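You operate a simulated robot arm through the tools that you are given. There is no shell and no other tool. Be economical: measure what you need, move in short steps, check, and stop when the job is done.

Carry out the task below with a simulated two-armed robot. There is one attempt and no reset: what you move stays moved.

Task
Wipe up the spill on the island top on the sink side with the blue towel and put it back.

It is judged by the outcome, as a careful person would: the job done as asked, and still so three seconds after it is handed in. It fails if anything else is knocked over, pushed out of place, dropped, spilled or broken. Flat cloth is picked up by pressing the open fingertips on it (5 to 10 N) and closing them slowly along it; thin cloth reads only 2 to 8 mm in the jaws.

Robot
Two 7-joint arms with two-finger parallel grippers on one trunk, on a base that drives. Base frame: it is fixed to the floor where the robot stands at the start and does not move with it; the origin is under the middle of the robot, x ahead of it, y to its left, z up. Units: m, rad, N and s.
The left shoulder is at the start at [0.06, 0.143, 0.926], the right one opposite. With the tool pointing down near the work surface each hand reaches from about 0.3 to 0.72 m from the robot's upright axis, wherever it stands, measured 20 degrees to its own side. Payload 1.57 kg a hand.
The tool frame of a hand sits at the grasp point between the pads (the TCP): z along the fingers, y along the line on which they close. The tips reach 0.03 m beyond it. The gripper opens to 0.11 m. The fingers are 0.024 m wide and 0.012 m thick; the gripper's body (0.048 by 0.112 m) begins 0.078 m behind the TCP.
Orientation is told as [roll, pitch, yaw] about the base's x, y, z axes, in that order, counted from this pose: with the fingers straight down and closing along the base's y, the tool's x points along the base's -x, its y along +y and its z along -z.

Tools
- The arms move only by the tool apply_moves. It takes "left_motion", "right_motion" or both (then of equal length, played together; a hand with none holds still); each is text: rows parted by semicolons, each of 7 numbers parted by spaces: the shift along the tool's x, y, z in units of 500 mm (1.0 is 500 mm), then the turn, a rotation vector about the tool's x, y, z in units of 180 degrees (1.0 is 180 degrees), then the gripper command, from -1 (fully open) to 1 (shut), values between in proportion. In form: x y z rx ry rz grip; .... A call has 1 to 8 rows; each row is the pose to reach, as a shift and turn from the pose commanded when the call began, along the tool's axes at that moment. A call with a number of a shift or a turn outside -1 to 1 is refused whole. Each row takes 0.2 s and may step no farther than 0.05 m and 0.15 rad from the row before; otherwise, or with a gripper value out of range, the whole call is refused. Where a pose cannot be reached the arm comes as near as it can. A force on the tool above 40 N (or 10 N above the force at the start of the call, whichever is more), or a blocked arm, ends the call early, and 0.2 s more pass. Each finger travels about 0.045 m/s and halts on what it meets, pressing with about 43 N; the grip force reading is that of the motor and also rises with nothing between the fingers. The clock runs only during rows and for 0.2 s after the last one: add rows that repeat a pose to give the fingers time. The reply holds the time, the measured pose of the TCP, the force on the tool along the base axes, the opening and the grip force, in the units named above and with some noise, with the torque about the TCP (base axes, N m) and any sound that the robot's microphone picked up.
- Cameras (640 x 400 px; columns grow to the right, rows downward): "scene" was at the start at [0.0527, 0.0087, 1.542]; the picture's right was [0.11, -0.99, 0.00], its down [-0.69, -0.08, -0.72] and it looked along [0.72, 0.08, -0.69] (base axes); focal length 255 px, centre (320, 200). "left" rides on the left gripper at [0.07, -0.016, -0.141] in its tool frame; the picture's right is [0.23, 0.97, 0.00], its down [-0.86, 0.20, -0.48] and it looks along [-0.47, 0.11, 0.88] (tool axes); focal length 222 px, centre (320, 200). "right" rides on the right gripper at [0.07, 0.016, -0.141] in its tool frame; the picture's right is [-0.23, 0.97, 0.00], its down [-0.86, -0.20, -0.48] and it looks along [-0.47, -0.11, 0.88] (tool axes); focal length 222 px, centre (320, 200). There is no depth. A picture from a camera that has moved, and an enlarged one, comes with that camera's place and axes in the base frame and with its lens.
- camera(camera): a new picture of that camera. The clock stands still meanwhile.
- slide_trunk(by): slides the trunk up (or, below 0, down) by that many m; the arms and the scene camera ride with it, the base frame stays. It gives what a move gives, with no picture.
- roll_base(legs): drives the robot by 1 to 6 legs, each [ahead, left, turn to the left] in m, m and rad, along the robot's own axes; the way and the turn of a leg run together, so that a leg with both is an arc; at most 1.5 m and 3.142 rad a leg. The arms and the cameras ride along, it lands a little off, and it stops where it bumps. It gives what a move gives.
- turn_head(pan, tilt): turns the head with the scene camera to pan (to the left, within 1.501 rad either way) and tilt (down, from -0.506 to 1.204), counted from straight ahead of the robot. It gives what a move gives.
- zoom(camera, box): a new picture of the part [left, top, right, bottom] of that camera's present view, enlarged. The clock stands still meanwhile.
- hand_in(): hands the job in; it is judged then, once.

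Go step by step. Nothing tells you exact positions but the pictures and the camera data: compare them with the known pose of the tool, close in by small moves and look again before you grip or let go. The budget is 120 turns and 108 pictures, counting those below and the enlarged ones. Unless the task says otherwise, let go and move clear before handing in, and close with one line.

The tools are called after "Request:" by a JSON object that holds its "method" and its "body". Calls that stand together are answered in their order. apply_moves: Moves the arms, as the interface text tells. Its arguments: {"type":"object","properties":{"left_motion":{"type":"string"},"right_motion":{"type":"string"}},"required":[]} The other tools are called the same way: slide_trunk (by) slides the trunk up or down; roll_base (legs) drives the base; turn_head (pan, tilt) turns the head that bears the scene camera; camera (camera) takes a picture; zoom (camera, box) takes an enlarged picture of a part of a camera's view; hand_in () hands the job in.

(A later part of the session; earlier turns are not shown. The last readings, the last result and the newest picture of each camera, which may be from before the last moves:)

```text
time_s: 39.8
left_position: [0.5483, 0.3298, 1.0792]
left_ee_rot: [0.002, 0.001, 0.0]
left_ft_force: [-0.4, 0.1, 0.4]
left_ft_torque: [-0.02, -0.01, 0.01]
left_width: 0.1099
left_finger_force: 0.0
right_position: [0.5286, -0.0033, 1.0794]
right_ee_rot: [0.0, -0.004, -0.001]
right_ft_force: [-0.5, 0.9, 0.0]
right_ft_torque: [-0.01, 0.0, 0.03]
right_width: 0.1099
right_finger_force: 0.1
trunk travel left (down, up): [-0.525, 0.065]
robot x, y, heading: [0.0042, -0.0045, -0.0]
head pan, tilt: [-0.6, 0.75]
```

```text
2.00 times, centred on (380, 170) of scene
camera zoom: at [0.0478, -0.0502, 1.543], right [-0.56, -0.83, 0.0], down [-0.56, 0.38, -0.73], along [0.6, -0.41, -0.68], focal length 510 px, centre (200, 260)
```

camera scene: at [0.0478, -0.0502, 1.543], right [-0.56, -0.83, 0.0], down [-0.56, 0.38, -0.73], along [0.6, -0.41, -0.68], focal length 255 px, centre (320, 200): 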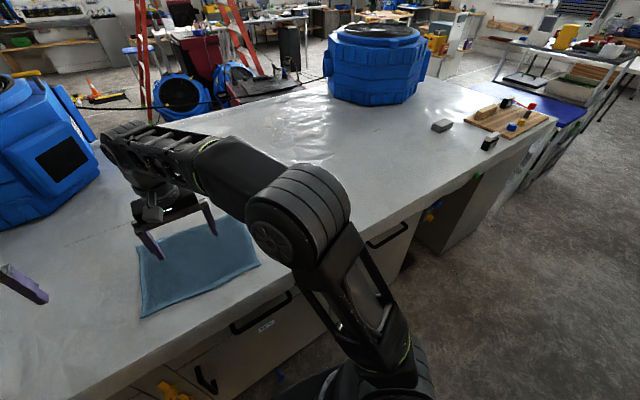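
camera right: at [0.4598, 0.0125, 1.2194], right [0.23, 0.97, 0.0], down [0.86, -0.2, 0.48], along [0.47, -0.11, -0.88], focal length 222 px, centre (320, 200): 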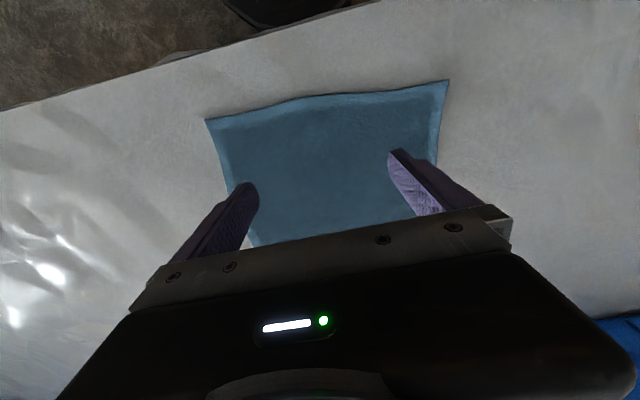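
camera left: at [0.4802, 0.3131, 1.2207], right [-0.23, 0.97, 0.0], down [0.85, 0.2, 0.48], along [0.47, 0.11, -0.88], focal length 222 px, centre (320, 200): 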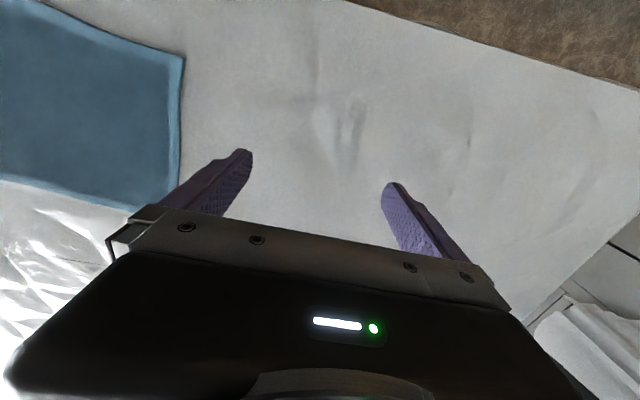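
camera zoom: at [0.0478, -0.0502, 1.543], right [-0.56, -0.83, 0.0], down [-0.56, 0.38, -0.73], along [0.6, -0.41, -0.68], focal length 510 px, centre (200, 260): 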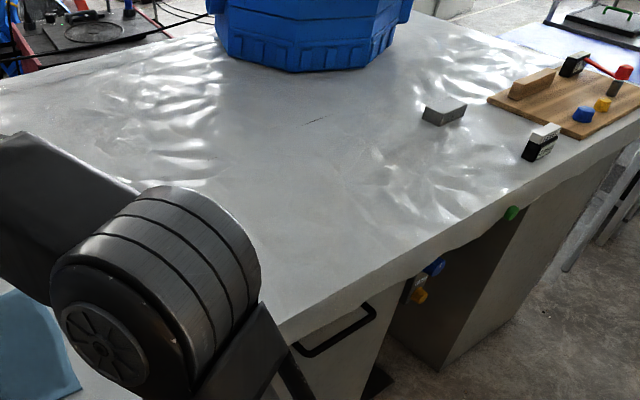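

Those ripples are folds in the cover sheet, not a spill. I'll drive right again with the arms low and forward, to see the right end nearest the sink.

Request:
{"method": "roll_base", "body": {"legs": [[0, -0.6, 0]]}}

Request:
{"method": "turn_head", "body": {"pan": -0.5, "tilt": 0.75}}

Request:
{"method": "camera", "body": {"camera": "scene"}}

Request:
{"method": "camera", "body": {"camera": "right"}}

Request:
{"method": "camera", "body": {"camera": "left"}}

```text
time_s: 43.2
left_position: [0.5493, -0.2754, 1.081]
left_ee_rot: [0.001, -0.001, -0.01]
left_ft_force: [-0.4, -0.2, 0.0]
left_ft_torque: [0.04, 0.0, -0.02]
left_width: 0.1099
left_finger_force: 0.1
right_position: [0.5249, -0.609, 1.078]
right_ee_rot: [0.001, -0.002, -0.008]
right_ft_force: [0.0, -0.2, 0.5]
right_ft_torque: [0.01, 0.0, 0.0]
right_width: 0.1103
right_finger_force: 0.0
trunk travel left (down, up): [-0.525, 0.065]
robot x, y, heading: [0.0043, -0.6043, -0.014]
head pan, tilt: [-0.6, 0.75]
```

```text
time_s: 43.9
left_position: [0.548, -0.2757, 1.0799]
left_ee_rot: [-0.002, -0.002, -0.01]
left_ft_force: [-0.3, -0.3, 0.2]
left_ft_torque: [0.0, 0.0, -0.04]
left_width: 0.11
left_finger_force: 0.2
right_position: [0.5253, -0.6085, 1.0797]
right_ee_rot: [-0.001, -0.002, -0.007]
right_ft_force: [0.3, -0.7, -0.9]
right_ft_torque: [-0.02, 0.01, -0.02]
right_width: 0.1098
right_finger_force: 0.2
trunk travel left (down, up): [-0.525, 0.065]
robot x, y, heading: [0.0063, -0.6063, -0.007]
head pan, tilt: [-0.499, 0.75]
```

```text
69 pictures are left
camera scene: at [0.0491, -0.6438, 1.543], right [-0.49, -0.87, 0.0], down [-0.6, 0.33, -0.73], along [0.64, -0.36, -0.68], focal length 255 px, centre (320, 200)
```

scene: 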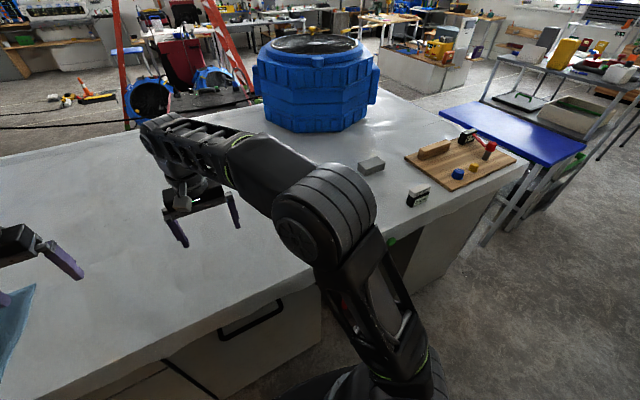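

```text
68 pictures are left
camera right: at [0.4562, -0.5922, 1.2199], right [0.24, 0.97, 0.0], down [0.85, -0.21, 0.48], along [0.47, -0.11, -0.88], focal length 222 px, centre (320, 200)
```

right: 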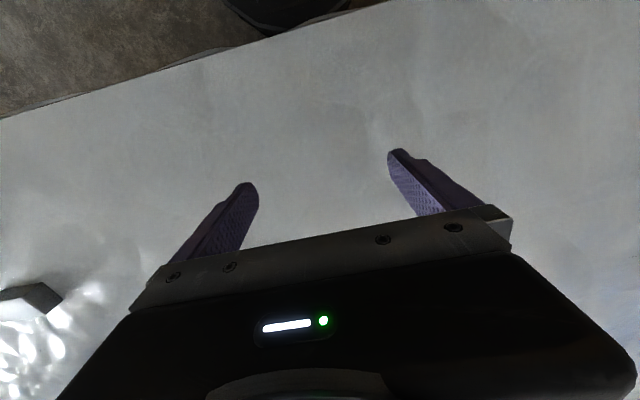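

```text
67 pictures are left
camera left: at [0.4793, -0.2918, 1.221], right [-0.22, 0.98, 0.0], down [0.86, 0.19, 0.48], along [0.47, 0.1, -0.88], focal length 222 px, centre (320, 200)
```

left: 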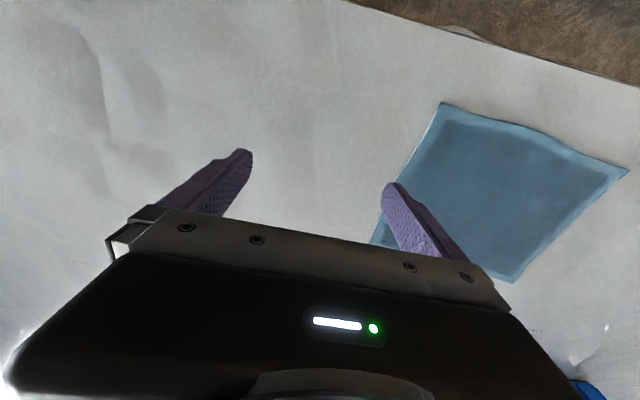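

The near strip looks clean from end to end. I'll zoom in on the right end and the far side of the top.

Request:
{"method": "zoom", "body": {"camera": "scene", "box": [320, 70, 560, 220]}}

Request:
{"method": "turn_head", "body": {"pan": 0.2, "tilt": 0.6}}

Request:
{"method": "camera", "body": {"camera": "scene"}}

Request:
{"method": "zoom", "body": {"camera": "scene", "box": [120, 100, 440, 300]}}

```text
2.67 times, centred on (440, 145) of scene
camera zoom: at [0.0491, -0.6438, 1.543], right [-0.49, -0.87, 0.0], down [-0.6, 0.33, -0.73], along [0.64, -0.36, -0.68], focal length 680 px, centre (0, 347)
```

zoom: 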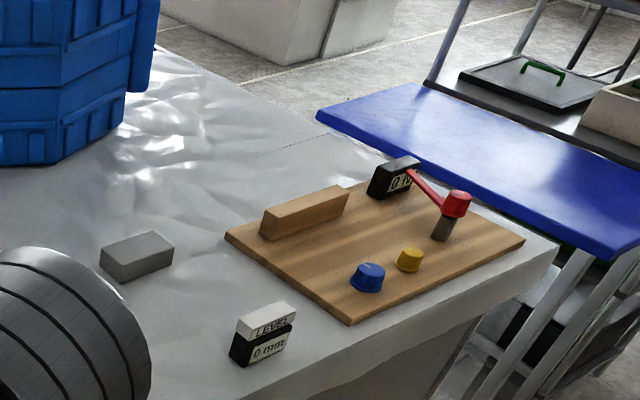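

```text
time_s: 44.9
left_position: [0.5488, -0.2771, 1.0795]
left_ee_rot: [0.001, 0.0, -0.01]
left_ft_force: [-0.6, 0.4, -0.5]
left_ft_torque: [-0.03, -0.02, -0.02]
left_width: 0.1099
left_finger_force: 0.0
right_position: [0.525, -0.6088, 1.0796]
right_ee_rot: [0.0, -0.001, -0.007]
right_ft_force: [-1.0, -0.1, 0.1]
right_ft_torque: [-0.02, 0.0, 0.0]
right_width: 0.1101
right_finger_force: 0.0
trunk travel left (down, up): [-0.525, 0.065]
robot x, y, heading: [0.0047, -0.6052, -0.005]
head pan, tilt: [0.201, 0.6]
```

```text
65 pictures are left
camera scene: at [0.0635, -0.5868, 1.5559], right [0.19, -0.98, 0.0], down [-0.56, -0.11, -0.82], along [0.81, 0.16, -0.57], focal length 255 px, centre (320, 200)
```

scene: 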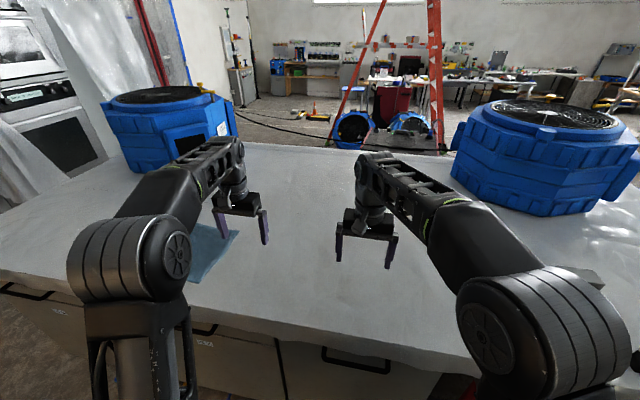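

```text
2.00 times, centred on (280, 200) of scene
camera zoom: at [0.0635, -0.5868, 1.5559], right [0.19, -0.98, 0.0], down [-0.56, -0.11, -0.82], along [0.81, 0.16, -0.57], focal length 510 px, centre (400, 200)
```

zoom: 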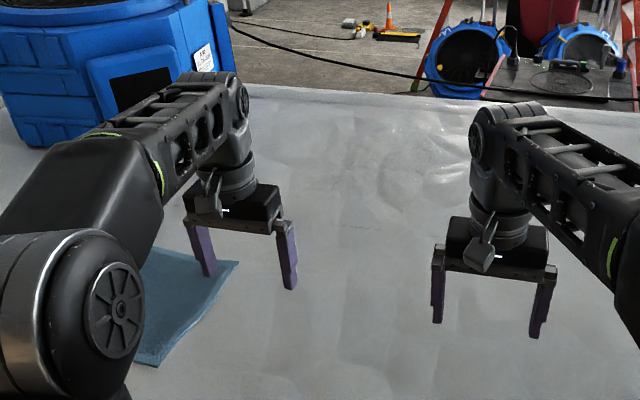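

Everything I've seen is clean, so the spill may be a clear film that only shows at a low, grazing angle. I'll pull the hands in, back off a little and lower the trunk to look along the surface.

Request:
{"method": "apply_moves", "body": {"left_motion": "0.1 0 0 0 0 0 -1;0.2 0 0 0 0 0 -1;0.3 0 0 0 0 0 -1;0.4 0 0 0 0 0 -1;0.46 0 0 0 0 0 -1;0.46 0 0 0 0 0 -1", "right_motion": "0.08 0 0 0 0 0 -1;0.16 0 0 0 0 0 -1;0.24 0 0 0 0 0 -1;0.3 0 0 0 0 0 -1;0.3 0 0 0 0 0 -1;0.3 0 0 0 0 0 -1"}}

Request:
{"method": "turn_head", "body": {"pan": -1.5, "tilt": 1.0}}

Request:
{"method": "camera", "body": {"camera": "scene"}}

```text
time_s: 46.3
left_position: [0.317, -0.2751, 1.0788]
left_ee_rot: [0.001, 0.0, -0.01]
left_ft_force: [-0.6, -0.9, -0.8]
left_ft_torque: [0.01, 0.03, 0.03]
left_width: 0.1099
left_finger_force: 0.1
right_position: [0.3759, -0.6064, 1.0798]
right_ee_rot: [0.0, -0.002, -0.009]
right_ft_force: [-0.4, 0.2, 0.3]
right_ft_torque: [-0.02, -0.01, 0.04]
right_width: 0.1101
right_finger_force: 0.1
trunk travel left (down, up): [-0.525, 0.065]
robot x, y, heading: [0.0063, -0.6028, -0.007]
head pan, tilt: [0.201, 0.6]
```

```text
time_s: 48.0
left_position: [0.3173, -0.2749, 1.0789]
left_ee_rot: [0.0, 0.0, -0.011]
left_ft_force: [0.4, -0.6, 0.2]
left_ft_torque: [0.01, -0.01, 0.03]
left_width: 0.1103
left_finger_force: 0.1
right_position: [0.3762, -0.606, 1.0788]
right_ee_rot: [0.001, -0.001, -0.008]
right_ft_force: [-0.2, -0.2, 0.2]
right_ft_torque: [0.02, 0.01, -0.02]
right_width: 0.1099
right_finger_force: 0.2
trunk travel left (down, up): [-0.525, 0.065]
robot x, y, heading: [0.006, -0.602, -0.005]
head pan, tilt: [-1.499, 1.0]
```

```text
63 pictures are left
camera scene: at [-0.019, -0.673, 1.5239], right [-1.0, -0.06, 0.0], down [-0.05, 0.84, -0.54], along [0.03, -0.54, -0.84], focal length 255 px, centre (320, 200)
```

scene: 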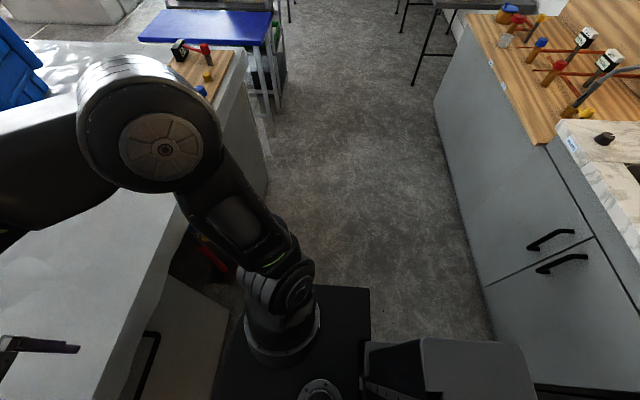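

The counter edge is near x 0.43, so the hands can drop in front of it without touching. I'll move to the middle, pull the hands in and lower the trunk for a grazing look.

Request:
{"method": "roll_base", "body": {"legs": [[-0.04, 0.4, 0.006]]}}

Request:
{"method": "apply_moves", "body": {"left_motion": "0.04 0 0 0 0 0 -1;0.08 0 0 0 0 0 -1;0.08 0 0 0 0 0 -1", "right_motion": "0.08 0 0 0 0 0 -1;0.16 0 0 0 0 0 -1;0.18 0 0 0 0 0 -1"}}

Request:
{"method": "turn_head", "body": {"pan": 0.1, "tilt": 0.9}}

Request:
{"method": "camera", "body": {"camera": "scene"}}

```text
time_s: 50.6
left_position: [0.2772, 0.1351, 1.0786]
left_ee_rot: [0.001, 0.0, -0.001]
left_ft_force: [-0.5, 0.9, 0.4]
left_ft_torque: [0.0, -0.04, 0.02]
left_width: 0.1099
left_finger_force: 0.0
right_position: [0.3371, -0.1969, 1.0781]
right_ee_rot: [0.0, -0.001, -0.003]
right_ft_force: [0.1, 0.2, -0.4]
right_ft_torque: [-0.04, 0.01, 0.02]
right_width: 0.1102
right_finger_force: 0.1
trunk travel left (down, up): [-0.525, 0.065]
robot x, y, heading: [-0.0345, -0.1941, 0.005]
head pan, tilt: [-1.499, 1.0]
```

```text
time_s: 51.4
left_position: [0.2374, 0.1352, 1.0788]
left_ee_rot: [0.0, 0.0, -0.005]
left_ft_force: [-0.8, 0.3, 0.6]
left_ft_torque: [0.02, -0.04, -0.04]
left_width: 0.1103
left_finger_force: 0.0
right_position: [0.2486, -0.1962, 1.0774]
right_ee_rot: [0.001, -0.001, -0.005]
right_ft_force: [-0.6, 0.8, 0.3]
right_ft_torque: [0.02, 0.01, -0.01]
right_width: 0.1099
right_finger_force: 0.1
trunk travel left (down, up): [-0.525, 0.065]
robot x, y, heading: [-0.0339, -0.1968, -0.004]
head pan, tilt: [-1.499, 1.0]
```

```text
time_s: 53.0
left_position: [0.2383, 0.1343, 1.0803]
left_ee_rot: [0.001, 0.0, -0.002]
left_ft_force: [0.8, -0.6, 0.8]
left_ft_torque: [0.0, 0.02, 0.01]
left_width: 0.1098
left_finger_force: 0.1
right_position: [0.249, -0.1959, 1.077]
right_ee_rot: [0.0, -0.003, -0.002]
right_ft_force: [-0.5, -0.2, 0.3]
right_ft_torque: [-0.02, 0.04, 0.0]
right_width: 0.1099
right_finger_force: 0.0
trunk travel left (down, up): [-0.525, 0.065]
robot x, y, heading: [-0.0312, -0.1958, -0.0]
head pan, tilt: [0.099, 0.901]
```

```text
62 pictures are left
camera scene: at [0.014, -0.1905, 1.5311], right [0.1, -1.0, 0.0], down [-0.78, -0.08, -0.62], along [0.62, 0.06, -0.78], focal length 255 px, centre (320, 200)
```

scene: 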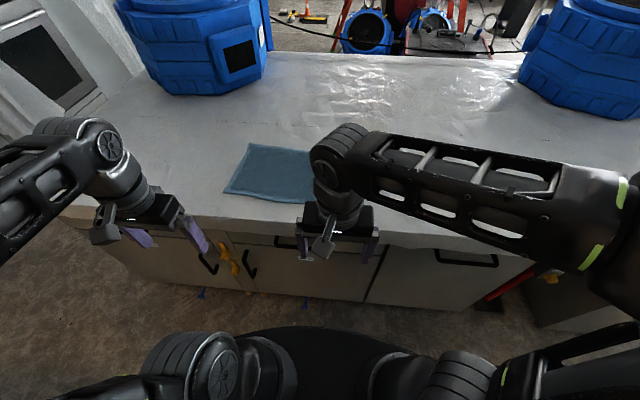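

The hands are clear of the counter's edge. I'll lower the trunk in steps and look along the top.

Request:
{"method": "slide_trunk", "body": {"by": -0.3}}

Request:
{"method": "turn_head", "body": {"pan": -0.3, "tilt": 0.45}}

Request:
{"method": "camera", "body": {"camera": "scene"}}

Request:
{"method": "turn_head", "body": {"pan": 0.5, "tilt": 0.45}}

Request:
{"method": "camera", "body": {"camera": "scene"}}

```text
time_s: 56.0
left_position: [0.2387, 0.1341, 0.7792]
left_ee_rot: [-0.001, 0.001, -0.002]
left_ft_force: [0.2, 0.5, -0.1]
left_ft_torque: [-0.01, 0.0, 0.02]
left_width: 0.1101
left_finger_force: 0.0
right_position: [0.2481, -0.1957, 0.7776]
right_ee_rot: [0.0, -0.003, -0.001]
right_ft_force: [0.5, -0.1, 0.2]
right_ft_torque: [0.01, 0.01, -0.01]
right_width: 0.11
right_finger_force: 0.1
trunk travel left (down, up): [-0.225, 0.365]
robot x, y, heading: [-0.031, -0.195, 0.0]
head pan, tilt: [0.099, 0.901]
```

```text
time_s: 57.0
left_position: [0.2388, 0.135, 0.7797]
left_ee_rot: [0.001, 0.001, -0.002]
left_ft_force: [-0.6, -0.2, -0.3]
left_ft_torque: [0.0, -0.02, 0.02]
left_width: 0.1099
left_finger_force: 0.0
right_position: [0.248, -0.1958, 0.777]
right_ee_rot: [-0.001, -0.002, -0.002]
right_ft_force: [-0.1, -0.4, 0.2]
right_ft_torque: [-0.01, 0.0, 0.0]
right_width: 0.11
right_finger_force: 0.1
trunk travel left (down, up): [-0.225, 0.365]
robot x, y, heading: [-0.0304, -0.198, -0.005]
head pan, tilt: [-0.3, 0.45]
```

```text
61 pictures are left
camera scene: at [0.0266, -0.2251, 1.2694], right [-0.3, -0.95, 0.0], down [-0.42, 0.13, -0.9], along [0.86, -0.27, -0.44], focal length 255 px, centre (320, 200)
```

scene: 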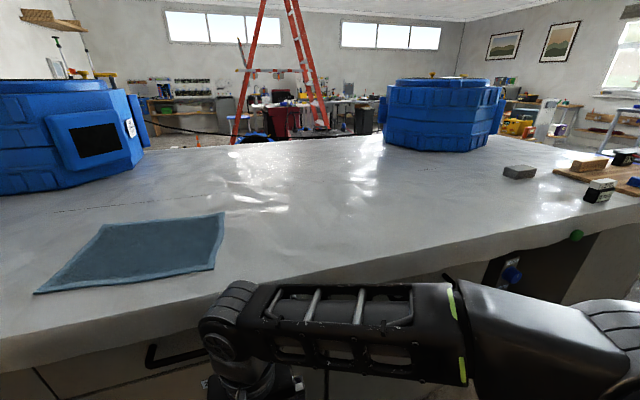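

```text
time_s: 58.1
left_position: [0.2377, 0.135, 0.7787]
left_ee_rot: [0.0, 0.0, -0.003]
left_ft_force: [0.5, -0.7, -0.1]
left_ft_torque: [-0.01, -0.01, 0.02]
left_width: 0.1098
left_finger_force: 0.0
right_position: [0.248, -0.1962, 0.7775]
right_ee_rot: [0.0, -0.002, -0.002]
right_ft_force: [0.0, -0.6, 0.3]
right_ft_torque: [-0.04, 0.02, -0.02]
right_width: 0.1096
right_finger_force: 0.0
trunk travel left (down, up): [-0.225, 0.365]
robot x, y, heading: [-0.0303, -0.1966, -0.005]
head pan, tilt: [0.499, 0.45]
```

```text
60 pictures are left
camera scene: at [0.0196, -0.154, 1.2694], right [0.48, -0.88, 0.0], down [-0.38, -0.21, -0.9], along [0.79, 0.43, -0.44], focal length 255 px, centre (320, 200)
```

scene: 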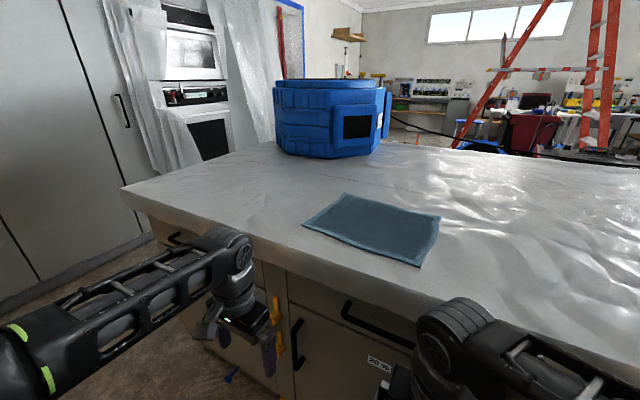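

This is a clear view of the whole top. I'll zoom in on both halves.

Request:
{"method": "zoom", "body": {"camera": "scene", "box": [400, 140, 640, 290]}}

Request:
{"method": "zoom", "body": {"camera": "scene", "box": [160, 130, 400, 280]}}

Request:
{"method": "turn_head", "body": {"pan": -0.4, "tilt": 0.4}}

Request:
{"method": "zoom", "body": {"camera": "scene", "box": [100, 130, 340, 280]}}

Request:
{"method": "zoom", "body": {"camera": "scene", "box": [300, 120, 540, 270]}}

```text
2.67 times, centred on (520, 215) of scene
camera zoom: at [0.0196, -0.154, 1.2694], right [0.48, -0.88, 0.0], down [-0.38, -0.21, -0.9], along [0.79, 0.43, -0.44], focal length 680 px, centre (-213, 160)
```

zoom: 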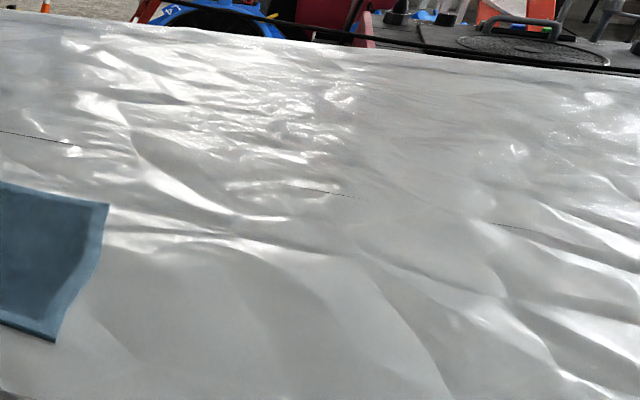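

```text
2.67 times, centred on (280, 205) of scene
camera zoom: at [0.0196, -0.154, 1.2694], right [0.48, -0.88, 0.0], down [-0.38, -0.21, -0.9], along [0.79, 0.43, -0.44], focal length 680 px, centre (427, 187)
```

zoom: 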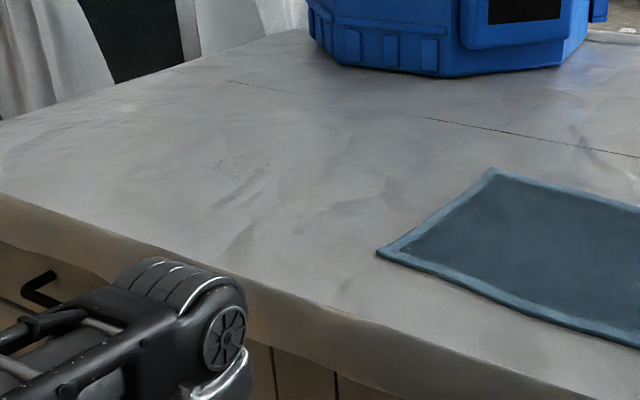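

```text
time_s: 59.3
left_position: [0.2382, 0.1354, 0.7788]
left_ee_rot: [0.001, -0.001, -0.002]
left_ft_force: [0.4, 0.8, -0.7]
left_ft_torque: [-0.02, 0.01, 0.04]
left_width: 0.1103
left_finger_force: 0.1
right_position: [0.2478, -0.1958, 0.7781]
right_ee_rot: [-0.001, -0.002, 0.0]
right_ft_force: [0.1, 0.7, 0.4]
right_ft_torque: [-0.01, 0.02, 0.01]
right_width: 0.11
right_finger_force: 0.1
trunk travel left (down, up): [-0.225, 0.365]
robot x, y, heading: [-0.0325, -0.1995, -0.001]
head pan, tilt: [-0.4, 0.4]
```

```text
2.67 times, centred on (220, 205) of scene
camera zoom: at [0.0241, -0.2339, 1.2741], right [-0.39, -0.92, 0.0], down [-0.36, 0.15, -0.92], along [0.85, -0.36, -0.39], focal length 680 px, centre (587, 187)
```

zoom: 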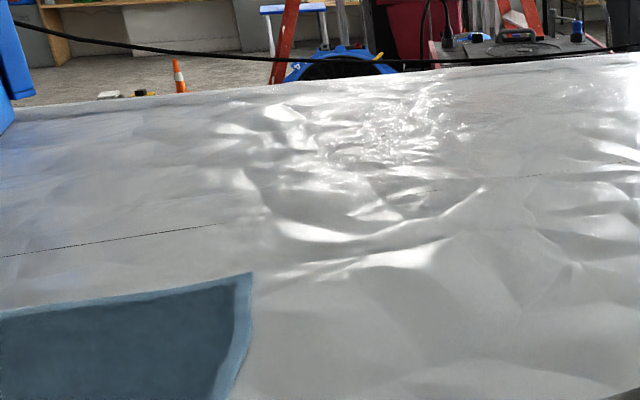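

```text
2.67 times, centred on (420, 195) of scene
camera zoom: at [0.0241, -0.2339, 1.2741], right [-0.39, -0.92, 0.0], down [-0.36, 0.15, -0.92], along [0.85, -0.36, -0.39], focal length 680 px, centre (53, 213)
```

zoom: 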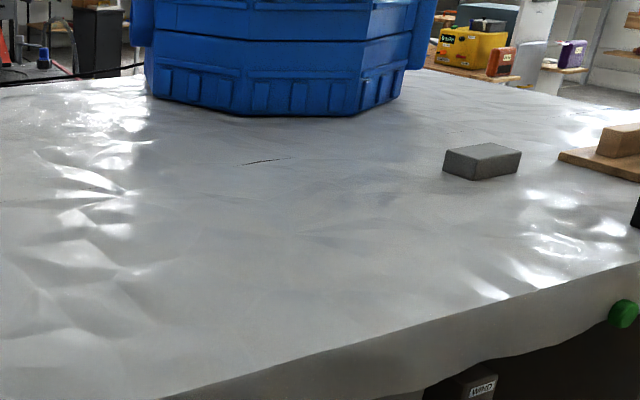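

There is a faint dotted outline left of the towel, near x 0.63, y 0.45. I'll zoom in on that.

Request:
{"method": "turn_head", "body": {"pan": 0.8, "tilt": 0.45}}

Request:
{"method": "camera", "body": {"camera": "scene"}}

Request:
{"method": "zoom", "body": {"camera": "scene", "box": [260, 150, 380, 225]}}

```text
time_s: 60.7
left_position: [0.2385, 0.1343, 0.7779]
left_ee_rot: [-0.001, 0.001, -0.002]
left_ft_force: [-0.6, 0.0, 0.2]
left_ft_torque: [0.0, 0.0, -0.03]
left_width: 0.1101
left_finger_force: 0.0
right_position: [0.2477, -0.1956, 0.7775]
right_ee_rot: [0.001, -0.001, -0.001]
right_ft_force: [-0.2, -0.2, 0.2]
right_ft_torque: [-0.01, -0.01, 0.02]
right_width: 0.11
right_finger_force: 0.0
trunk travel left (down, up): [-0.225, 0.365]
robot x, y, heading: [-0.0343, -0.2003, -0.003]
head pan, tilt: [0.799, 0.45]
```

```text
55 pictures are left
camera scene: at [0.0031, -0.1321, 1.2694], right [0.71, -0.7, 0.0], down [-0.3, -0.31, -0.9], along [0.63, 0.64, -0.44], focal length 255 px, centre (320, 200)
```

scene: 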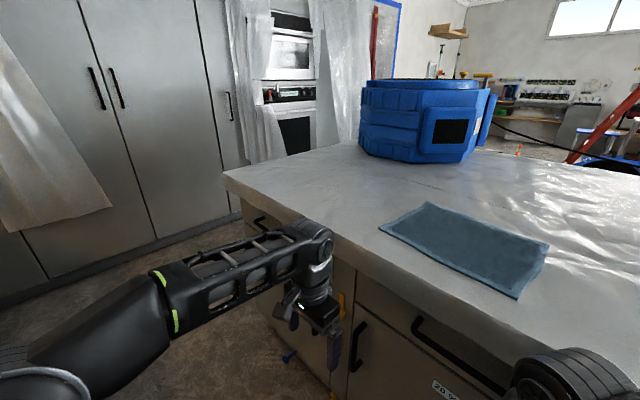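

```text
5.33 times, centred on (320, 188) of scene
camera zoom: at [0.0031, -0.1321, 1.2694], right [0.71, -0.7, 0.0], down [-0.3, -0.31, -0.9], along [0.63, 0.64, -0.44], focal length 1361 px, centre (320, 267)
```

zoom: 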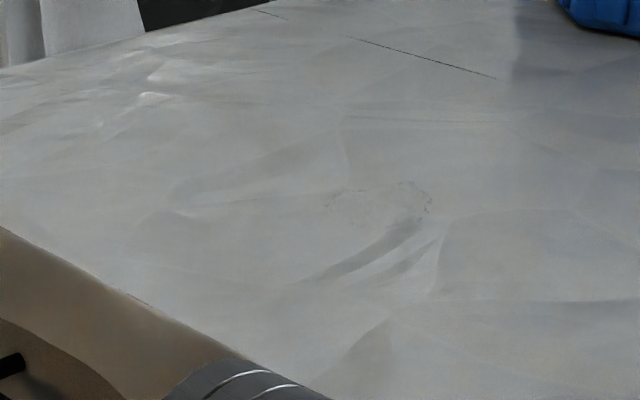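

I found it: a faint ringed, nearly clear puddle at about (0.58, 0.40), with the top at z of about 0.93. The towel spans about x 0.46–0.70 and y ±0.14. I'll raise the trunk and go back to the towel.

Request:
{"method": "slide_trunk", "body": {"by": 0.3}}

Request:
{"method": "roll_base", "body": {"legs": [[0.04, 0.2, 0]]}}

Request:
{"method": "turn_head", "body": {"pan": 0.2, "tilt": 0.9}}

Request:
{"method": "camera", "body": {"camera": "scene"}}

Request:
{"method": "zoom", "body": {"camera": "scene", "box": [160, 80, 400, 230]}}

```text
time_s: 63.7
left_position: [0.2376, 0.1346, 1.0786]
left_ee_rot: [0.001, 0.0, -0.001]
left_ft_force: [-1.2, 0.4, -0.5]
left_ft_torque: [0.02, 0.0, -0.01]
left_width: 0.1103
left_finger_force: 0.1
right_position: [0.2479, -0.1956, 1.0781]
right_ee_rot: [-0.001, -0.002, 0.0]
right_ft_force: [-0.8, -0.8, -0.5]
right_ft_torque: [0.02, 0.03, -0.04]
right_width: 0.11
right_finger_force: 0.1
trunk travel left (down, up): [-0.525, 0.065]
robot x, y, heading: [-0.0317, -0.1992, -0.0]
head pan, tilt: [0.799, 0.45]
```

```text
time_s: 65.3
left_position: [0.279, 0.3333, 1.0799]
left_ee_rot: [-0.003, 0.0, -0.006]
left_ft_force: [-0.2, 1.0, -0.7]
left_ft_torque: [-0.02, 0.02, 0.01]
left_width: 0.1101
left_finger_force: 0.1
right_position: [0.2889, 0.003, 1.0778]
right_ee_rot: [0.001, -0.001, -0.006]
right_ft_force: [0.9, 0.3, -0.7]
right_ft_torque: [-0.03, 0.0, 0.01]
right_width: 0.1101
right_finger_force: 0.0
trunk travel left (down, up): [-0.525, 0.065]
robot x, y, heading: [0.0079, -0.0045, -0.003]
head pan, tilt: [0.799, 0.45]
```

```text
time_s: 66.3
left_position: [0.2785, 0.3315, 1.0785]
left_ee_rot: [-0.001, 0.001, -0.006]
left_ft_force: [0.0, -0.7, 0.5]
left_ft_torque: [-0.01, -0.04, 0.0]
left_width: 0.11
left_finger_force: 0.1
right_position: [0.2865, 0.0015, 1.0788]
right_ee_rot: [-0.001, -0.002, -0.003]
right_ft_force: [0.4, -0.3, 0.1]
right_ft_torque: [0.0, 0.0, 0.03]
right_width: 0.1101
right_finger_force: 0.1
trunk travel left (down, up): [-0.525, 0.065]
robot x, y, heading: [0.0097, 0.0012, -0.006]
head pan, tilt: [0.201, 0.901]
```

```text
53 pictures are left
camera scene: at [0.0533, 0.0148, 1.5312], right [0.2, -0.98, 0.0], down [-0.77, -0.15, -0.62], along [0.61, 0.12, -0.78], focal length 255 px, centre (320, 200)
```

scene: 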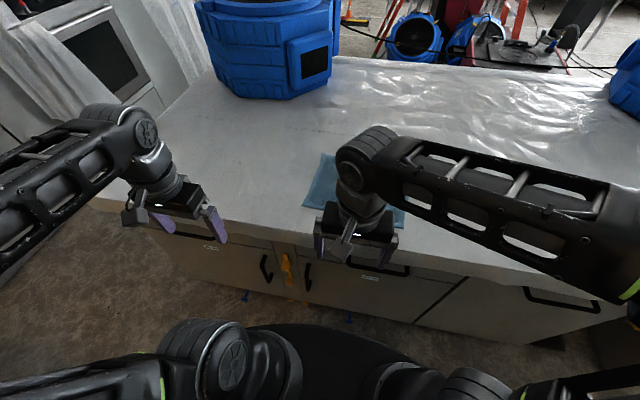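

```text
2.67 times, centred on (280, 155) of scene
camera zoom: at [0.0533, 0.0148, 1.5312], right [0.2, -0.98, 0.0], down [-0.77, -0.15, -0.62], along [0.61, 0.12, -0.78], focal length 680 px, centre (427, 320)
```

zoom: 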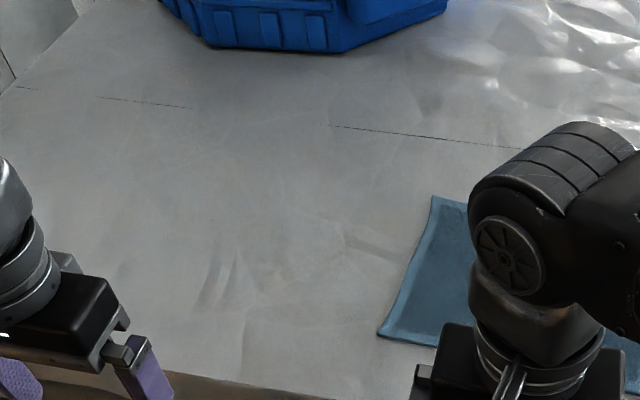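

Seen from here, the spill sits just past a crease left of the towel, which fits. Next I'll bring both open hands above the towel's left and right parts.

Request:
{"method": "apply_moves", "body": {"left_motion": "-0.073 -0.055 0.012 0 0 0 -1;-0.146 -0.11 0.025 0 0 0 -1;-0.219 -0.166 0.037 0 0 0 -1;-0.292 -0.221 0.05 0 0 0 -1;-0.365 -0.277 0.062 0 0 0 -1;-0.437 -0.332 0.075 0 0 0 -1;-0.51 -0.388 0.088 0 0 0 -1;-0.583 -0.443 0.1 0 0 0 -1", "right_motion": "-0.071 -0.04 0.012 0 0 0 -1;-0.142 -0.08 0.025 0 0 0 -1;-0.213 -0.12 0.037 0 0 0 -1;-0.284 -0.16 0.05 0 0 0 -1;-0.354 -0.18 0.062 0 0 0 -1;-0.425 -0.2 0.075 0 0 0 -1;-0.496 -0.203 0.088 0 0 0 -1;-0.567 -0.203 0.1 0 0 0 -1"}}

Request:
{"method": "camera", "body": {"camera": "scene"}}

Request:
{"method": "camera", "body": {"camera": "left"}}

Request:
{"method": "camera", "body": {"camera": "right"}}

```text
time_s: 68.1
left_position: [0.5727, 0.1087, 1.0295]
left_ee_rot: [0.0, 0.003, -0.004]
left_ft_force: [0.0, -0.8, 0.0]
left_ft_torque: [0.01, 0.06, -0.02]
left_width: 0.1102
left_finger_force: 0.2
right_position: [0.5737, -0.1026, 1.0264]
right_ee_rot: [-0.001, 0.001, -0.004]
right_ft_force: [-0.4, 0.1, 0.0]
right_ft_torque: [0.05, 0.0, 0.01]
right_width: 0.11
right_finger_force: 0.1
trunk travel left (down, up): [-0.525, 0.065]
robot x, y, heading: [0.0115, -0.0001, -0.005]
head pan, tilt: [0.201, 0.901]
```

```text
51 pictures are left
camera scene: at [0.0558, 0.014, 1.531], right [0.19, -0.98, 0.0], down [-0.77, -0.15, -0.62], along [0.61, 0.12, -0.78], focal length 255 px, centre (320, 200)
```

scene: 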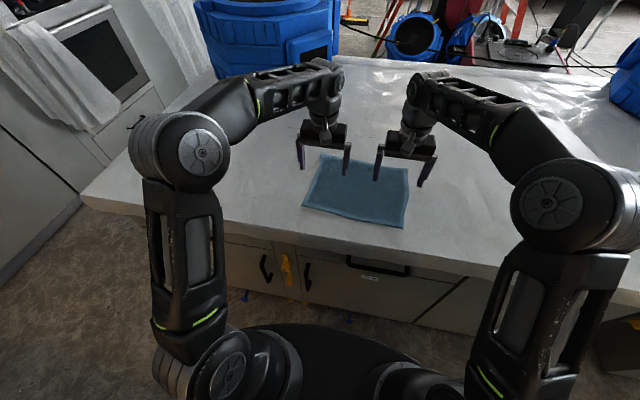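

```text
50 pictures are left
camera left: at [0.5032, 0.0915, 1.1714], right [-0.22, 0.97, 0.0], down [0.86, 0.2, 0.48], along [0.47, 0.11, -0.88], focal length 222 px, centre (320, 200)
```

left: 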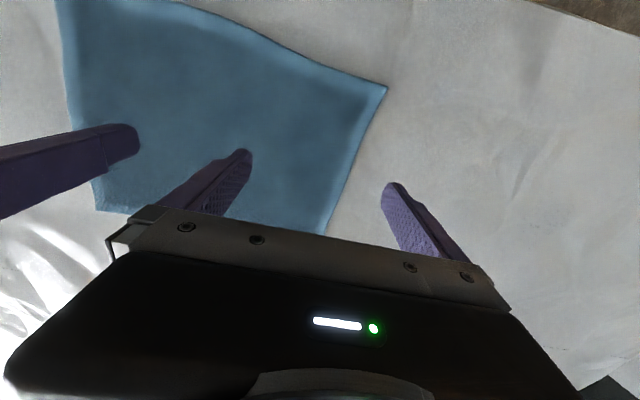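

```text
49 pictures are left
camera right: at [0.5047, -0.0865, 1.1669], right [0.23, 0.97, 0.0], down [0.85, -0.2, 0.48], along [0.46, -0.11, -0.88], focal length 222 px, centre (320, 200)
```

right: 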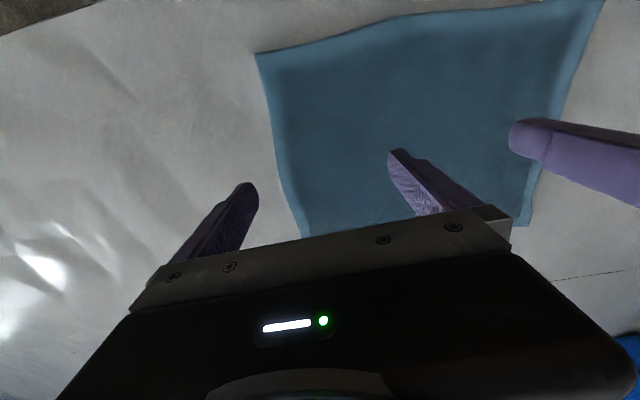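

Both hands are over the towel, and its left and right edges are at y of about +0.147 and -0.145. I'll narrow the fingers to about 5 cm and come down near the cloth.

Request:
{"method": "apply_moves", "body": {"left_motion": "0 0 0.02 0 0 0 0.09;0 0 0.05 0 0 0 0.09;0 0 0.08 0 0 0 0.09;0 0 0.1 0 0 0 0.09;0 0 0.1 0 0 0 0.09", "right_motion": "0 0 0.02 0 0 0 0.09;0 0 0.05 0 0 0 0.09;0 0 0.08 0 0 0 0.09;0 0 0.1 0 0 0 0.09;0 0 0.1 0 0 0 0.09"}}

Request:
{"method": "apply_moves", "body": {"left_motion": "0 0 0.008 0 0 0 0.09;0 0 0.016 0 0 0 0.09;0 0 0.024 0 0 0 0.09", "right_motion": "0 0 0.008 0 0 0 0.09;0 0 0.016 0 0 0 0.09;0 0 0.024 0 0 0 0.09"}}

```text
time_s: 69.3
left_position: [0.5709, 0.1079, 0.9798]
left_ee_rot: [0.0, 0.0, -0.006]
left_ft_force: [0.1, -0.1, -0.5]
left_ft_torque: [0.0, -0.01, 0.01]
left_width: 0.0502
left_finger_force: 0.2
right_position: [0.5731, -0.1033, 0.9775]
right_ee_rot: [0.0, -0.002, -0.006]
right_ft_force: [-0.5, 0.5, 0.3]
right_ft_torque: [-0.04, -0.01, -0.02]
right_width: 0.05
right_finger_force: 0.1
trunk travel left (down, up): [-0.525, 0.065]
robot x, y, heading: [0.0083, -0.0012, -0.008]
head pan, tilt: [0.201, 0.901]
```

```text
time_s: 70.1
left_position: [0.5716, 0.1082, 0.9671]
left_ee_rot: [0.0, 0.001, -0.006]
left_ft_force: [-0.4, 0.2, 0.6]
left_ft_torque: [0.03, 0.0, 0.02]
left_width: 0.0502
left_finger_force: 0.1
right_position: [0.5738, -0.1028, 0.9654]
right_ee_rot: [0.0, -0.003, -0.004]
right_ft_force: [-0.4, -0.1, 0.1]
right_ft_torque: [-0.02, 0.0, 0.05]
right_width: 0.0501
right_finger_force: 0.1
trunk travel left (down, up): [-0.525, 0.065]
robot x, y, heading: [0.0083, 0.0007, -0.004]
head pan, tilt: [0.201, 0.901]
```

No contact yet, so I'll keep coming down in 2–3 mm steps.

Request:
{"method": "apply_moves", "body": {"left_motion": "0 0 0.005 0 0 0 0.09;0 0 0.01 0 0 0 0.09;0 0 0.01 0 0 0 0.09", "right_motion": "0 0 0.005 0 0 0 0.09;0 0 0.01 0 0 0 0.09;0 0 0.01 0 0 0 0.09"}}

Request:
{"method": "camera", "body": {"camera": "left"}}

```text
time_s: 70.9
left_position: [0.5702, 0.1091, 0.9614]
left_ee_rot: [0.0, 0.0, -0.006]
left_ft_force: [0.2, -0.6, -0.3]
left_ft_torque: [0.0, 0.0, 0.0]
left_width: 0.0501
left_finger_force: 0.1
right_position: [0.5724, -0.1025, 0.9597]
right_ee_rot: [0.0, -0.001, -0.005]
right_ft_force: [0.5, 0.0, -0.2]
right_ft_torque: [0.01, -0.01, 0.0]
right_width: 0.05
right_finger_force: 0.1
trunk travel left (down, up): [-0.525, 0.065]
robot x, y, heading: [0.0106, -0.0033, -0.007]
head pan, tilt: [0.201, 0.901]
```

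```text
48 pictures are left
camera left: at [0.5005, 0.0925, 1.1033], right [-0.22, 0.97, 0.0], down [0.86, 0.19, 0.48], along [0.47, 0.11, -0.88], focal length 222 px, centre (320, 200)
```

left: 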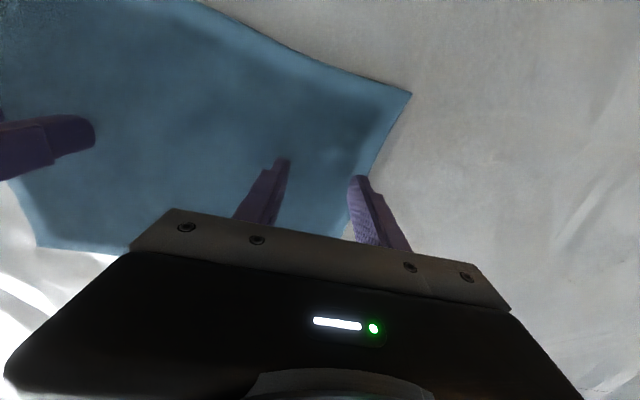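

The left outer finger is right at the towel's edge, so I'll shift that hand 2 cm inward and keep descending.

Request:
{"method": "apply_moves", "body": {"left_motion": "0 -0.04 0 0 0 0 0.09;0 -0.04 0.004 0 0 0 0.09;0 -0.04 0.008 0 0 0 0.09;0 -0.04 0.012 0 0 0 0.09", "right_motion": "0 0.01 0 0 0 0 0.09;0 0.01 0.004 0 0 0 0.09;0 0.01 0.008 0 0 0 0.09;0 0.01 0.012 0 0 0 0.09"}}

```text
time_s: 71.9
left_position: [0.5705, 0.0897, 0.9562]
left_ee_rot: [0.0, -0.001, -0.005]
left_ft_force: [0.1, 0.1, -0.2]
left_ft_torque: [-0.02, 0.01, 0.0]
left_width: 0.0501
left_finger_force: 0.0
right_position: [0.5706, -0.0965, 0.9555]
right_ee_rot: [0.0, -0.002, -0.005]
right_ft_force: [-0.5, 0.6, -0.1]
right_ft_torque: [-0.02, -0.02, 0.0]
right_width: 0.05
right_finger_force: 0.0
trunk travel left (down, up): [-0.525, 0.065]
robot x, y, heading: [0.0078, 0.0005, -0.0]
head pan, tilt: [0.201, 0.901]
```

Request:
{"method": "apply_moves", "body": {"left_motion": "0 0 0.004 0 0 0 0.09;0 0 0.008 0 0 0 0.09;0 0 0.012 0 0 0 0.09", "right_motion": "0 0 0.004 0 0 0 0.09;0 0 0.008 0 0 0 0.09;0 0 0.012 0 0 0 0.09"}}

Request:
{"method": "apply_moves", "body": {"left_motion": "0 0 0.004 0 0 0 0.09;0 0 0.008 0 0 0 0.09", "right_motion": "0 0 0.004 0 0 0 0.09;0 0 0.008 0 0 0 0.09"}}

```text
time_s: 72.7
left_position: [0.5696, 0.0881, 0.9536]
left_ee_rot: [0.0, -0.004, -0.006]
left_ft_force: [1.6, -0.1, 9.3]
left_ft_torque: [-0.03, -0.05, 0.0]
left_width: 0.05
left_finger_force: 0.1
right_position: [0.5693, -0.0959, 0.9531]
right_ee_rot: [0.003, -0.006, -0.005]
right_ft_force: [0.4, -0.1, 22.0]
right_ft_torque: [-0.04, 0.02, 0.05]
right_width: 0.0498
right_finger_force: 0.0
trunk travel left (down, up): [-0.525, 0.065]
robot x, y, heading: [0.0112, -0.0003, -0.002]
head pan, tilt: [0.201, 0.901]
```

```text
time_s: 73.2
left_position: [0.5691, 0.089, 0.953]
left_ee_rot: [-0.003, -0.013, -0.003]
left_ft_force: [-2.9, 1.9, 15.5]
left_ft_torque: [0.02, 0.09, -0.01]
left_width: 0.0499
left_finger_force: 0.1
right_position: [0.573, -0.0968, 0.953]
right_ee_rot: [0.002, -0.016, -0.005]
right_ft_force: [-2.2, -1.7, 16.6]
right_ft_torque: [-0.15, 0.11, 0.01]
right_width: 0.0501
right_finger_force: 0.0
trunk travel left (down, up): [-0.525, 0.065]
robot x, y, heading: [0.0101, -0.0005, -0.006]
head pan, tilt: [0.201, 0.901]
stopped in row 2 (right hand): the force on the tool passed its limit at 43 N (the readings are from after the stop); the commanded pose is now the measured one
```

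The fingers are in contact at TCP z of about 0.953 but press too hard. I'll ease off to about 7 N before closing.

Request:
{"method": "apply_moves", "body": {"left_motion": "0 0 -0.001 0 0 0 0.09;0 0 -0.001 0 0 0 0.09", "right_motion": "0 0 -0.001 0 0 0 0.09;0 0 -0.001 0 0 0 0.09"}}

```text
time_s: 73.8
left_position: [0.5699, 0.0887, 0.9528]
left_ee_rot: [-0.003, -0.013, -0.005]
left_ft_force: [0.0, 1.0, 20.6]
left_ft_torque: [0.05, 0.0, -0.03]
left_width: 0.0499
left_finger_force: 0.1
right_position: [0.5721, -0.0968, 0.9525]
right_ee_rot: [0.004, -0.015, -0.005]
right_ft_force: [-0.5, 0.8, 22.3]
right_ft_torque: [-0.11, 0.03, -0.02]
right_width: 0.05
right_finger_force: 0.0
trunk travel left (down, up): [-0.525, 0.065]
robot x, y, heading: [0.0076, -0.0015, -0.005]
head pan, tilt: [0.201, 0.901]
```

Request:
{"method": "apply_moves", "body": {"left_motion": "0 0 -0.003 0 0 0 0.09;0 0 -0.003 0 0 0 0.09", "right_motion": "0 0 -0.003 0 0 0 0.09;0 0 -0.003 0 0 0 0.09"}}

```text
time_s: 74.4
left_position: [0.5712, 0.0884, 0.9523]
left_ee_rot: [-0.002, -0.01, -0.007]
left_ft_force: [-2.0, 1.0, 15.7]
left_ft_torque: [0.01, 0.06, -0.02]
left_width: 0.0499
left_finger_force: 0.1
right_position: [0.5719, -0.0963, 0.9533]
right_ee_rot: [0.004, -0.012, -0.004]
right_ft_force: [2.3, 1.8, 16.1]
right_ft_torque: [-0.03, -0.01, 0.01]
right_width: 0.0499
right_finger_force: 0.0
trunk travel left (down, up): [-0.525, 0.065]
robot x, y, heading: [0.0076, 0.0001, -0.002]
head pan, tilt: [0.201, 0.901]
```

Request:
{"method": "apply_moves", "body": {"left_motion": "0 0 -0.005 0 0 0 0.09;0 0 -0.005 0 0 0 0.09", "right_motion": "0 0 -0.005 0 0 0 0.09;0 0 -0.005 0 0 0 0.09"}}

```text
time_s: 75.0
left_position: [0.5707, 0.089, 0.9534]
left_ee_rot: [-0.001, -0.006, -0.004]
left_ft_force: [-1.4, -0.6, 3.6]
left_ft_torque: [-0.02, 0.04, 0.02]
left_width: 0.05
left_finger_force: 0.1
right_position: [0.5722, -0.097, 0.9536]
right_ee_rot: [0.001, -0.007, -0.005]
right_ft_force: [-1.1, 2.6, 5.5]
right_ft_torque: [0.02, 0.05, 0.0]
right_width: 0.0499
right_finger_force: 0.1
trunk travel left (down, up): [-0.525, 0.065]
robot x, y, heading: [0.0071, 0.0009, -0.004]
head pan, tilt: [0.201, 0.901]
```

Forces are about 4–6 N. I'll press slightly more and close slowly along the cloth.

Request:
{"method": "apply_moves", "body": {"left_motion": "0 0 0.0015 0 0 0 0.2;0 0 0.0015 0 0 0 0.32;0 0 0.0015 0 0 0 0.44;0 0 0.0015 0 0 0 0.56;0 0 0.0015 0 0 0 0.68;0 0 0.0015 0 0 0 0.8;0 0 0.0015 0 0 0 0.92;0 0 0.0015 0 0 0 1", "right_motion": "0 0 0.0005 0 0 0 0.2;0 0 0.0005 0 0 0 0.32;0 0 0.0005 0 0 0 0.44;0 0 0.0005 0 0 0 0.56;0 0 0.0005 0 0 0 0.68;0 0 0.0005 0 0 0 0.8;0 0 0.0005 0 0 0 0.92;0 0 0.0005 0 0 0 1"}}

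Request:
{"method": "camera", "body": {"camera": "left"}}

Request:
{"method": "camera", "body": {"camera": "right"}}

```text
time_s: 76.8
left_position: [0.571, 0.0885, 0.9534]
left_ee_rot: [-0.002, -0.008, -0.005]
left_ft_force: [0.0, -3.1, 2.8]
left_ft_torque: [-0.1, -0.01, 0.0]
left_width: 0.0064
left_finger_force: 25.6
right_position: [0.5737, -0.0964, 0.9544]
right_ee_rot: [0.005, -0.011, -0.004]
right_ft_force: [-0.3, 3.9, 3.8]
right_ft_torque: [0.14, 0.01, -0.03]
right_width: 0.0046
right_finger_force: 25.3
trunk travel left (down, up): [-0.525, 0.065]
robot x, y, heading: [0.0076, 0.002, -0.008]
head pan, tilt: [0.201, 0.901]
```

```text
47 pictures are left
camera left: at [0.5007, 0.0721, 1.0949], right [-0.22, 0.97, 0.0], down [0.85, 0.2, 0.48], along [0.47, 0.1, -0.87], focal length 222 px, centre (320, 200)
```

left: 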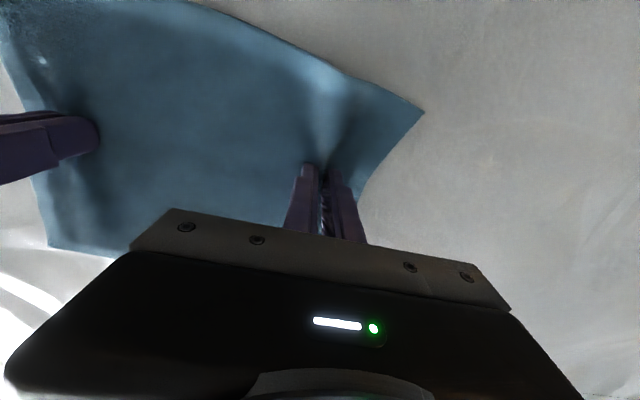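

```text
46 pictures are left
camera right: at [0.5026, -0.0807, 1.0944], right [0.23, 0.97, 0.01], down [0.85, -0.21, 0.49], along [0.47, -0.11, -0.87], focal length 222 px, centre (320, 200)
```

right: 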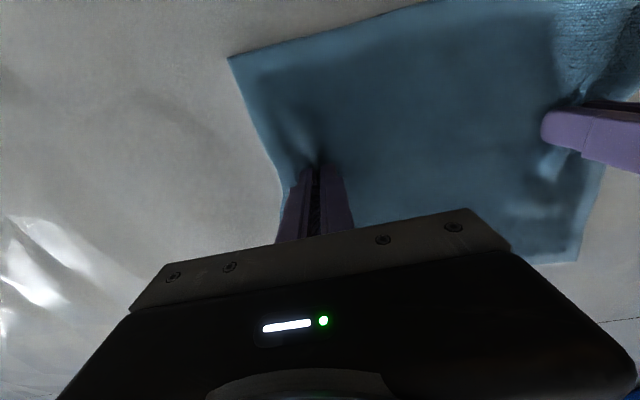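

Both hands hold the towel (6.4 and 4.6 mm in the jaws). I'll lift it 3 cm and check.

Request:
{"method": "apply_moves", "body": {"left_motion": "0 0 -0.02 0 0 0 1;0 0 -0.04 0 0 0 1;0 0 -0.06 0 0 0 1;0 0 -0.06 0 0 0 1", "right_motion": "0 0 -0.02 0 0 0 1;0 0 -0.04 0 0 0 1;0 0 -0.06 0 0 0 1;0 0 -0.06 0 0 0 1"}}

Request:
{"method": "camera", "body": {"camera": "scene"}}

```text
time_s: 77.8
left_position: [0.5713, 0.0891, 0.9845]
left_ee_rot: [-0.001, -0.006, -0.007]
left_ft_force: [-0.3, -6.4, 0.0]
left_ft_torque: [-0.19, 0.02, -0.06]
left_width: 0.0054
left_finger_force: 25.5
right_position: [0.572, -0.0969, 0.9836]
right_ee_rot: [0.003, -0.009, -0.006]
right_ft_force: [0.9, 6.0, -0.7]
right_ft_torque: [0.19, 0.0, 0.0]
right_width: 0.0044
right_finger_force: 24.3
trunk travel left (down, up): [-0.525, 0.065]
robot x, y, heading: [0.0097, 0.0, -0.011]
head pan, tilt: [0.201, 0.901]
```

```text
45 pictures are left
camera scene: at [0.0538, 0.0147, 1.5311], right [0.19, -0.98, 0.0], down [-0.77, -0.15, -0.62], along [0.61, 0.12, -0.78], focal length 255 px, centre (320, 200)
```

scene: 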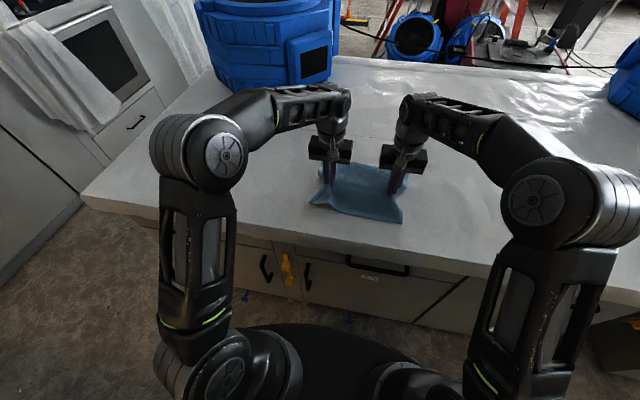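

The towel is held firmly between the hands. I'll relax the tension a little, then drive left so that the towel lies over the spill.

Request:
{"method": "apply_moves", "body": {"left_motion": "0 -0.01 0 0 0 0 1;0 -0.01 0 0 0 0 1", "right_motion": "0 0.01 0 0 0 0 1;0 0.01 0 0 0 0 1"}}

Request:
{"method": "roll_base", "body": {"legs": [[0, 0.39, 0.01]]}}

Request:
{"method": "camera", "body": {"camera": "scene"}}

Request:
{"method": "camera", "body": {"camera": "left"}}

```text
time_s: 78.4
left_position: [0.5726, 0.0848, 0.984]
left_ee_rot: [0.002, -0.007, -0.005]
left_ft_force: [0.6, 0.1, -1.0]
left_ft_torque: [-0.08, 0.02, 0.0]
left_width: 0.005
left_finger_force: 25.9
right_position: [0.5726, -0.0934, 0.9847]
right_ee_rot: [0.001, -0.009, -0.005]
right_ft_force: [-0.7, 0.0, -0.4]
right_ft_torque: [0.01, 0.01, 0.01]
right_width: 0.0043
right_finger_force: 24.8
trunk travel left (down, up): [-0.525, 0.065]
robot x, y, heading: [0.0066, -0.0004, -0.008]
head pan, tilt: [0.201, 0.901]
```

```text
time_s: 80.9
left_position: [0.5728, 0.4807, 0.9841]
left_ee_rot: [0.0, -0.007, 0.003]
left_ft_force: [0.0, -0.3, 0.1]
left_ft_torque: [-0.06, 0.01, 0.02]
left_width: 0.0052
left_finger_force: 25.1
right_position: [0.574, 0.3036, 0.9844]
right_ee_rot: [0.002, -0.008, 0.002]
right_ft_force: [0.6, 1.5, 0.0]
right_ft_torque: [-0.05, 0.01, 0.0]
right_width: 0.0042
right_finger_force: 25.0
trunk travel left (down, up): [-0.525, 0.065]
robot x, y, heading: [0.0081, 0.395, 0.0]
head pan, tilt: [0.201, 0.901]
```

```text
44 pictures are left
camera scene: at [0.0538, 0.4079, 1.5311], right [0.2, -0.98, 0.0], down [-0.77, -0.16, -0.62], along [0.61, 0.13, -0.78], focal length 255 px, centre (320, 200)
```

scene: 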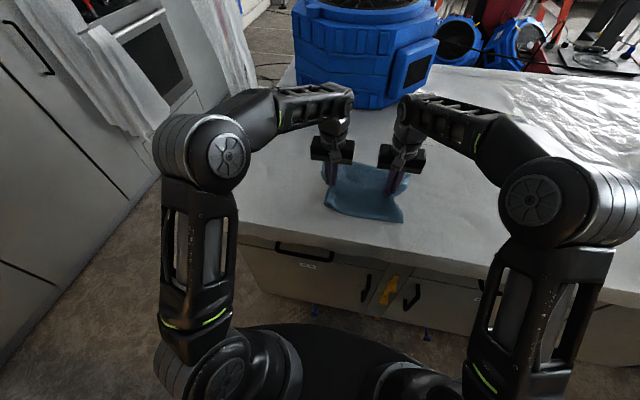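

```text
43 pictures are left
camera left: at [0.5012, 0.4644, 1.1245], right [-0.23, 0.97, 0.0], down [0.85, 0.2, 0.48], along [0.47, 0.11, -0.88], focal length 222 px, centre (320, 200)
```

left: 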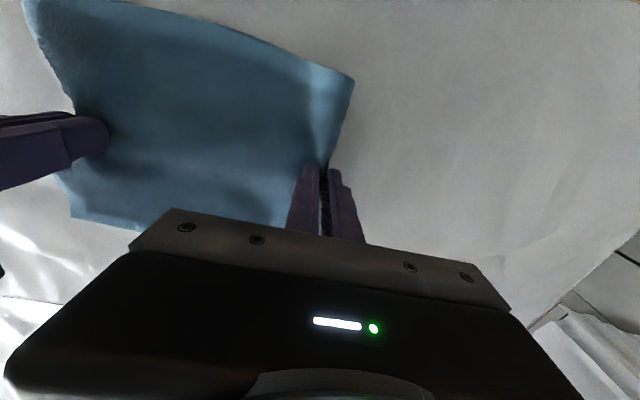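

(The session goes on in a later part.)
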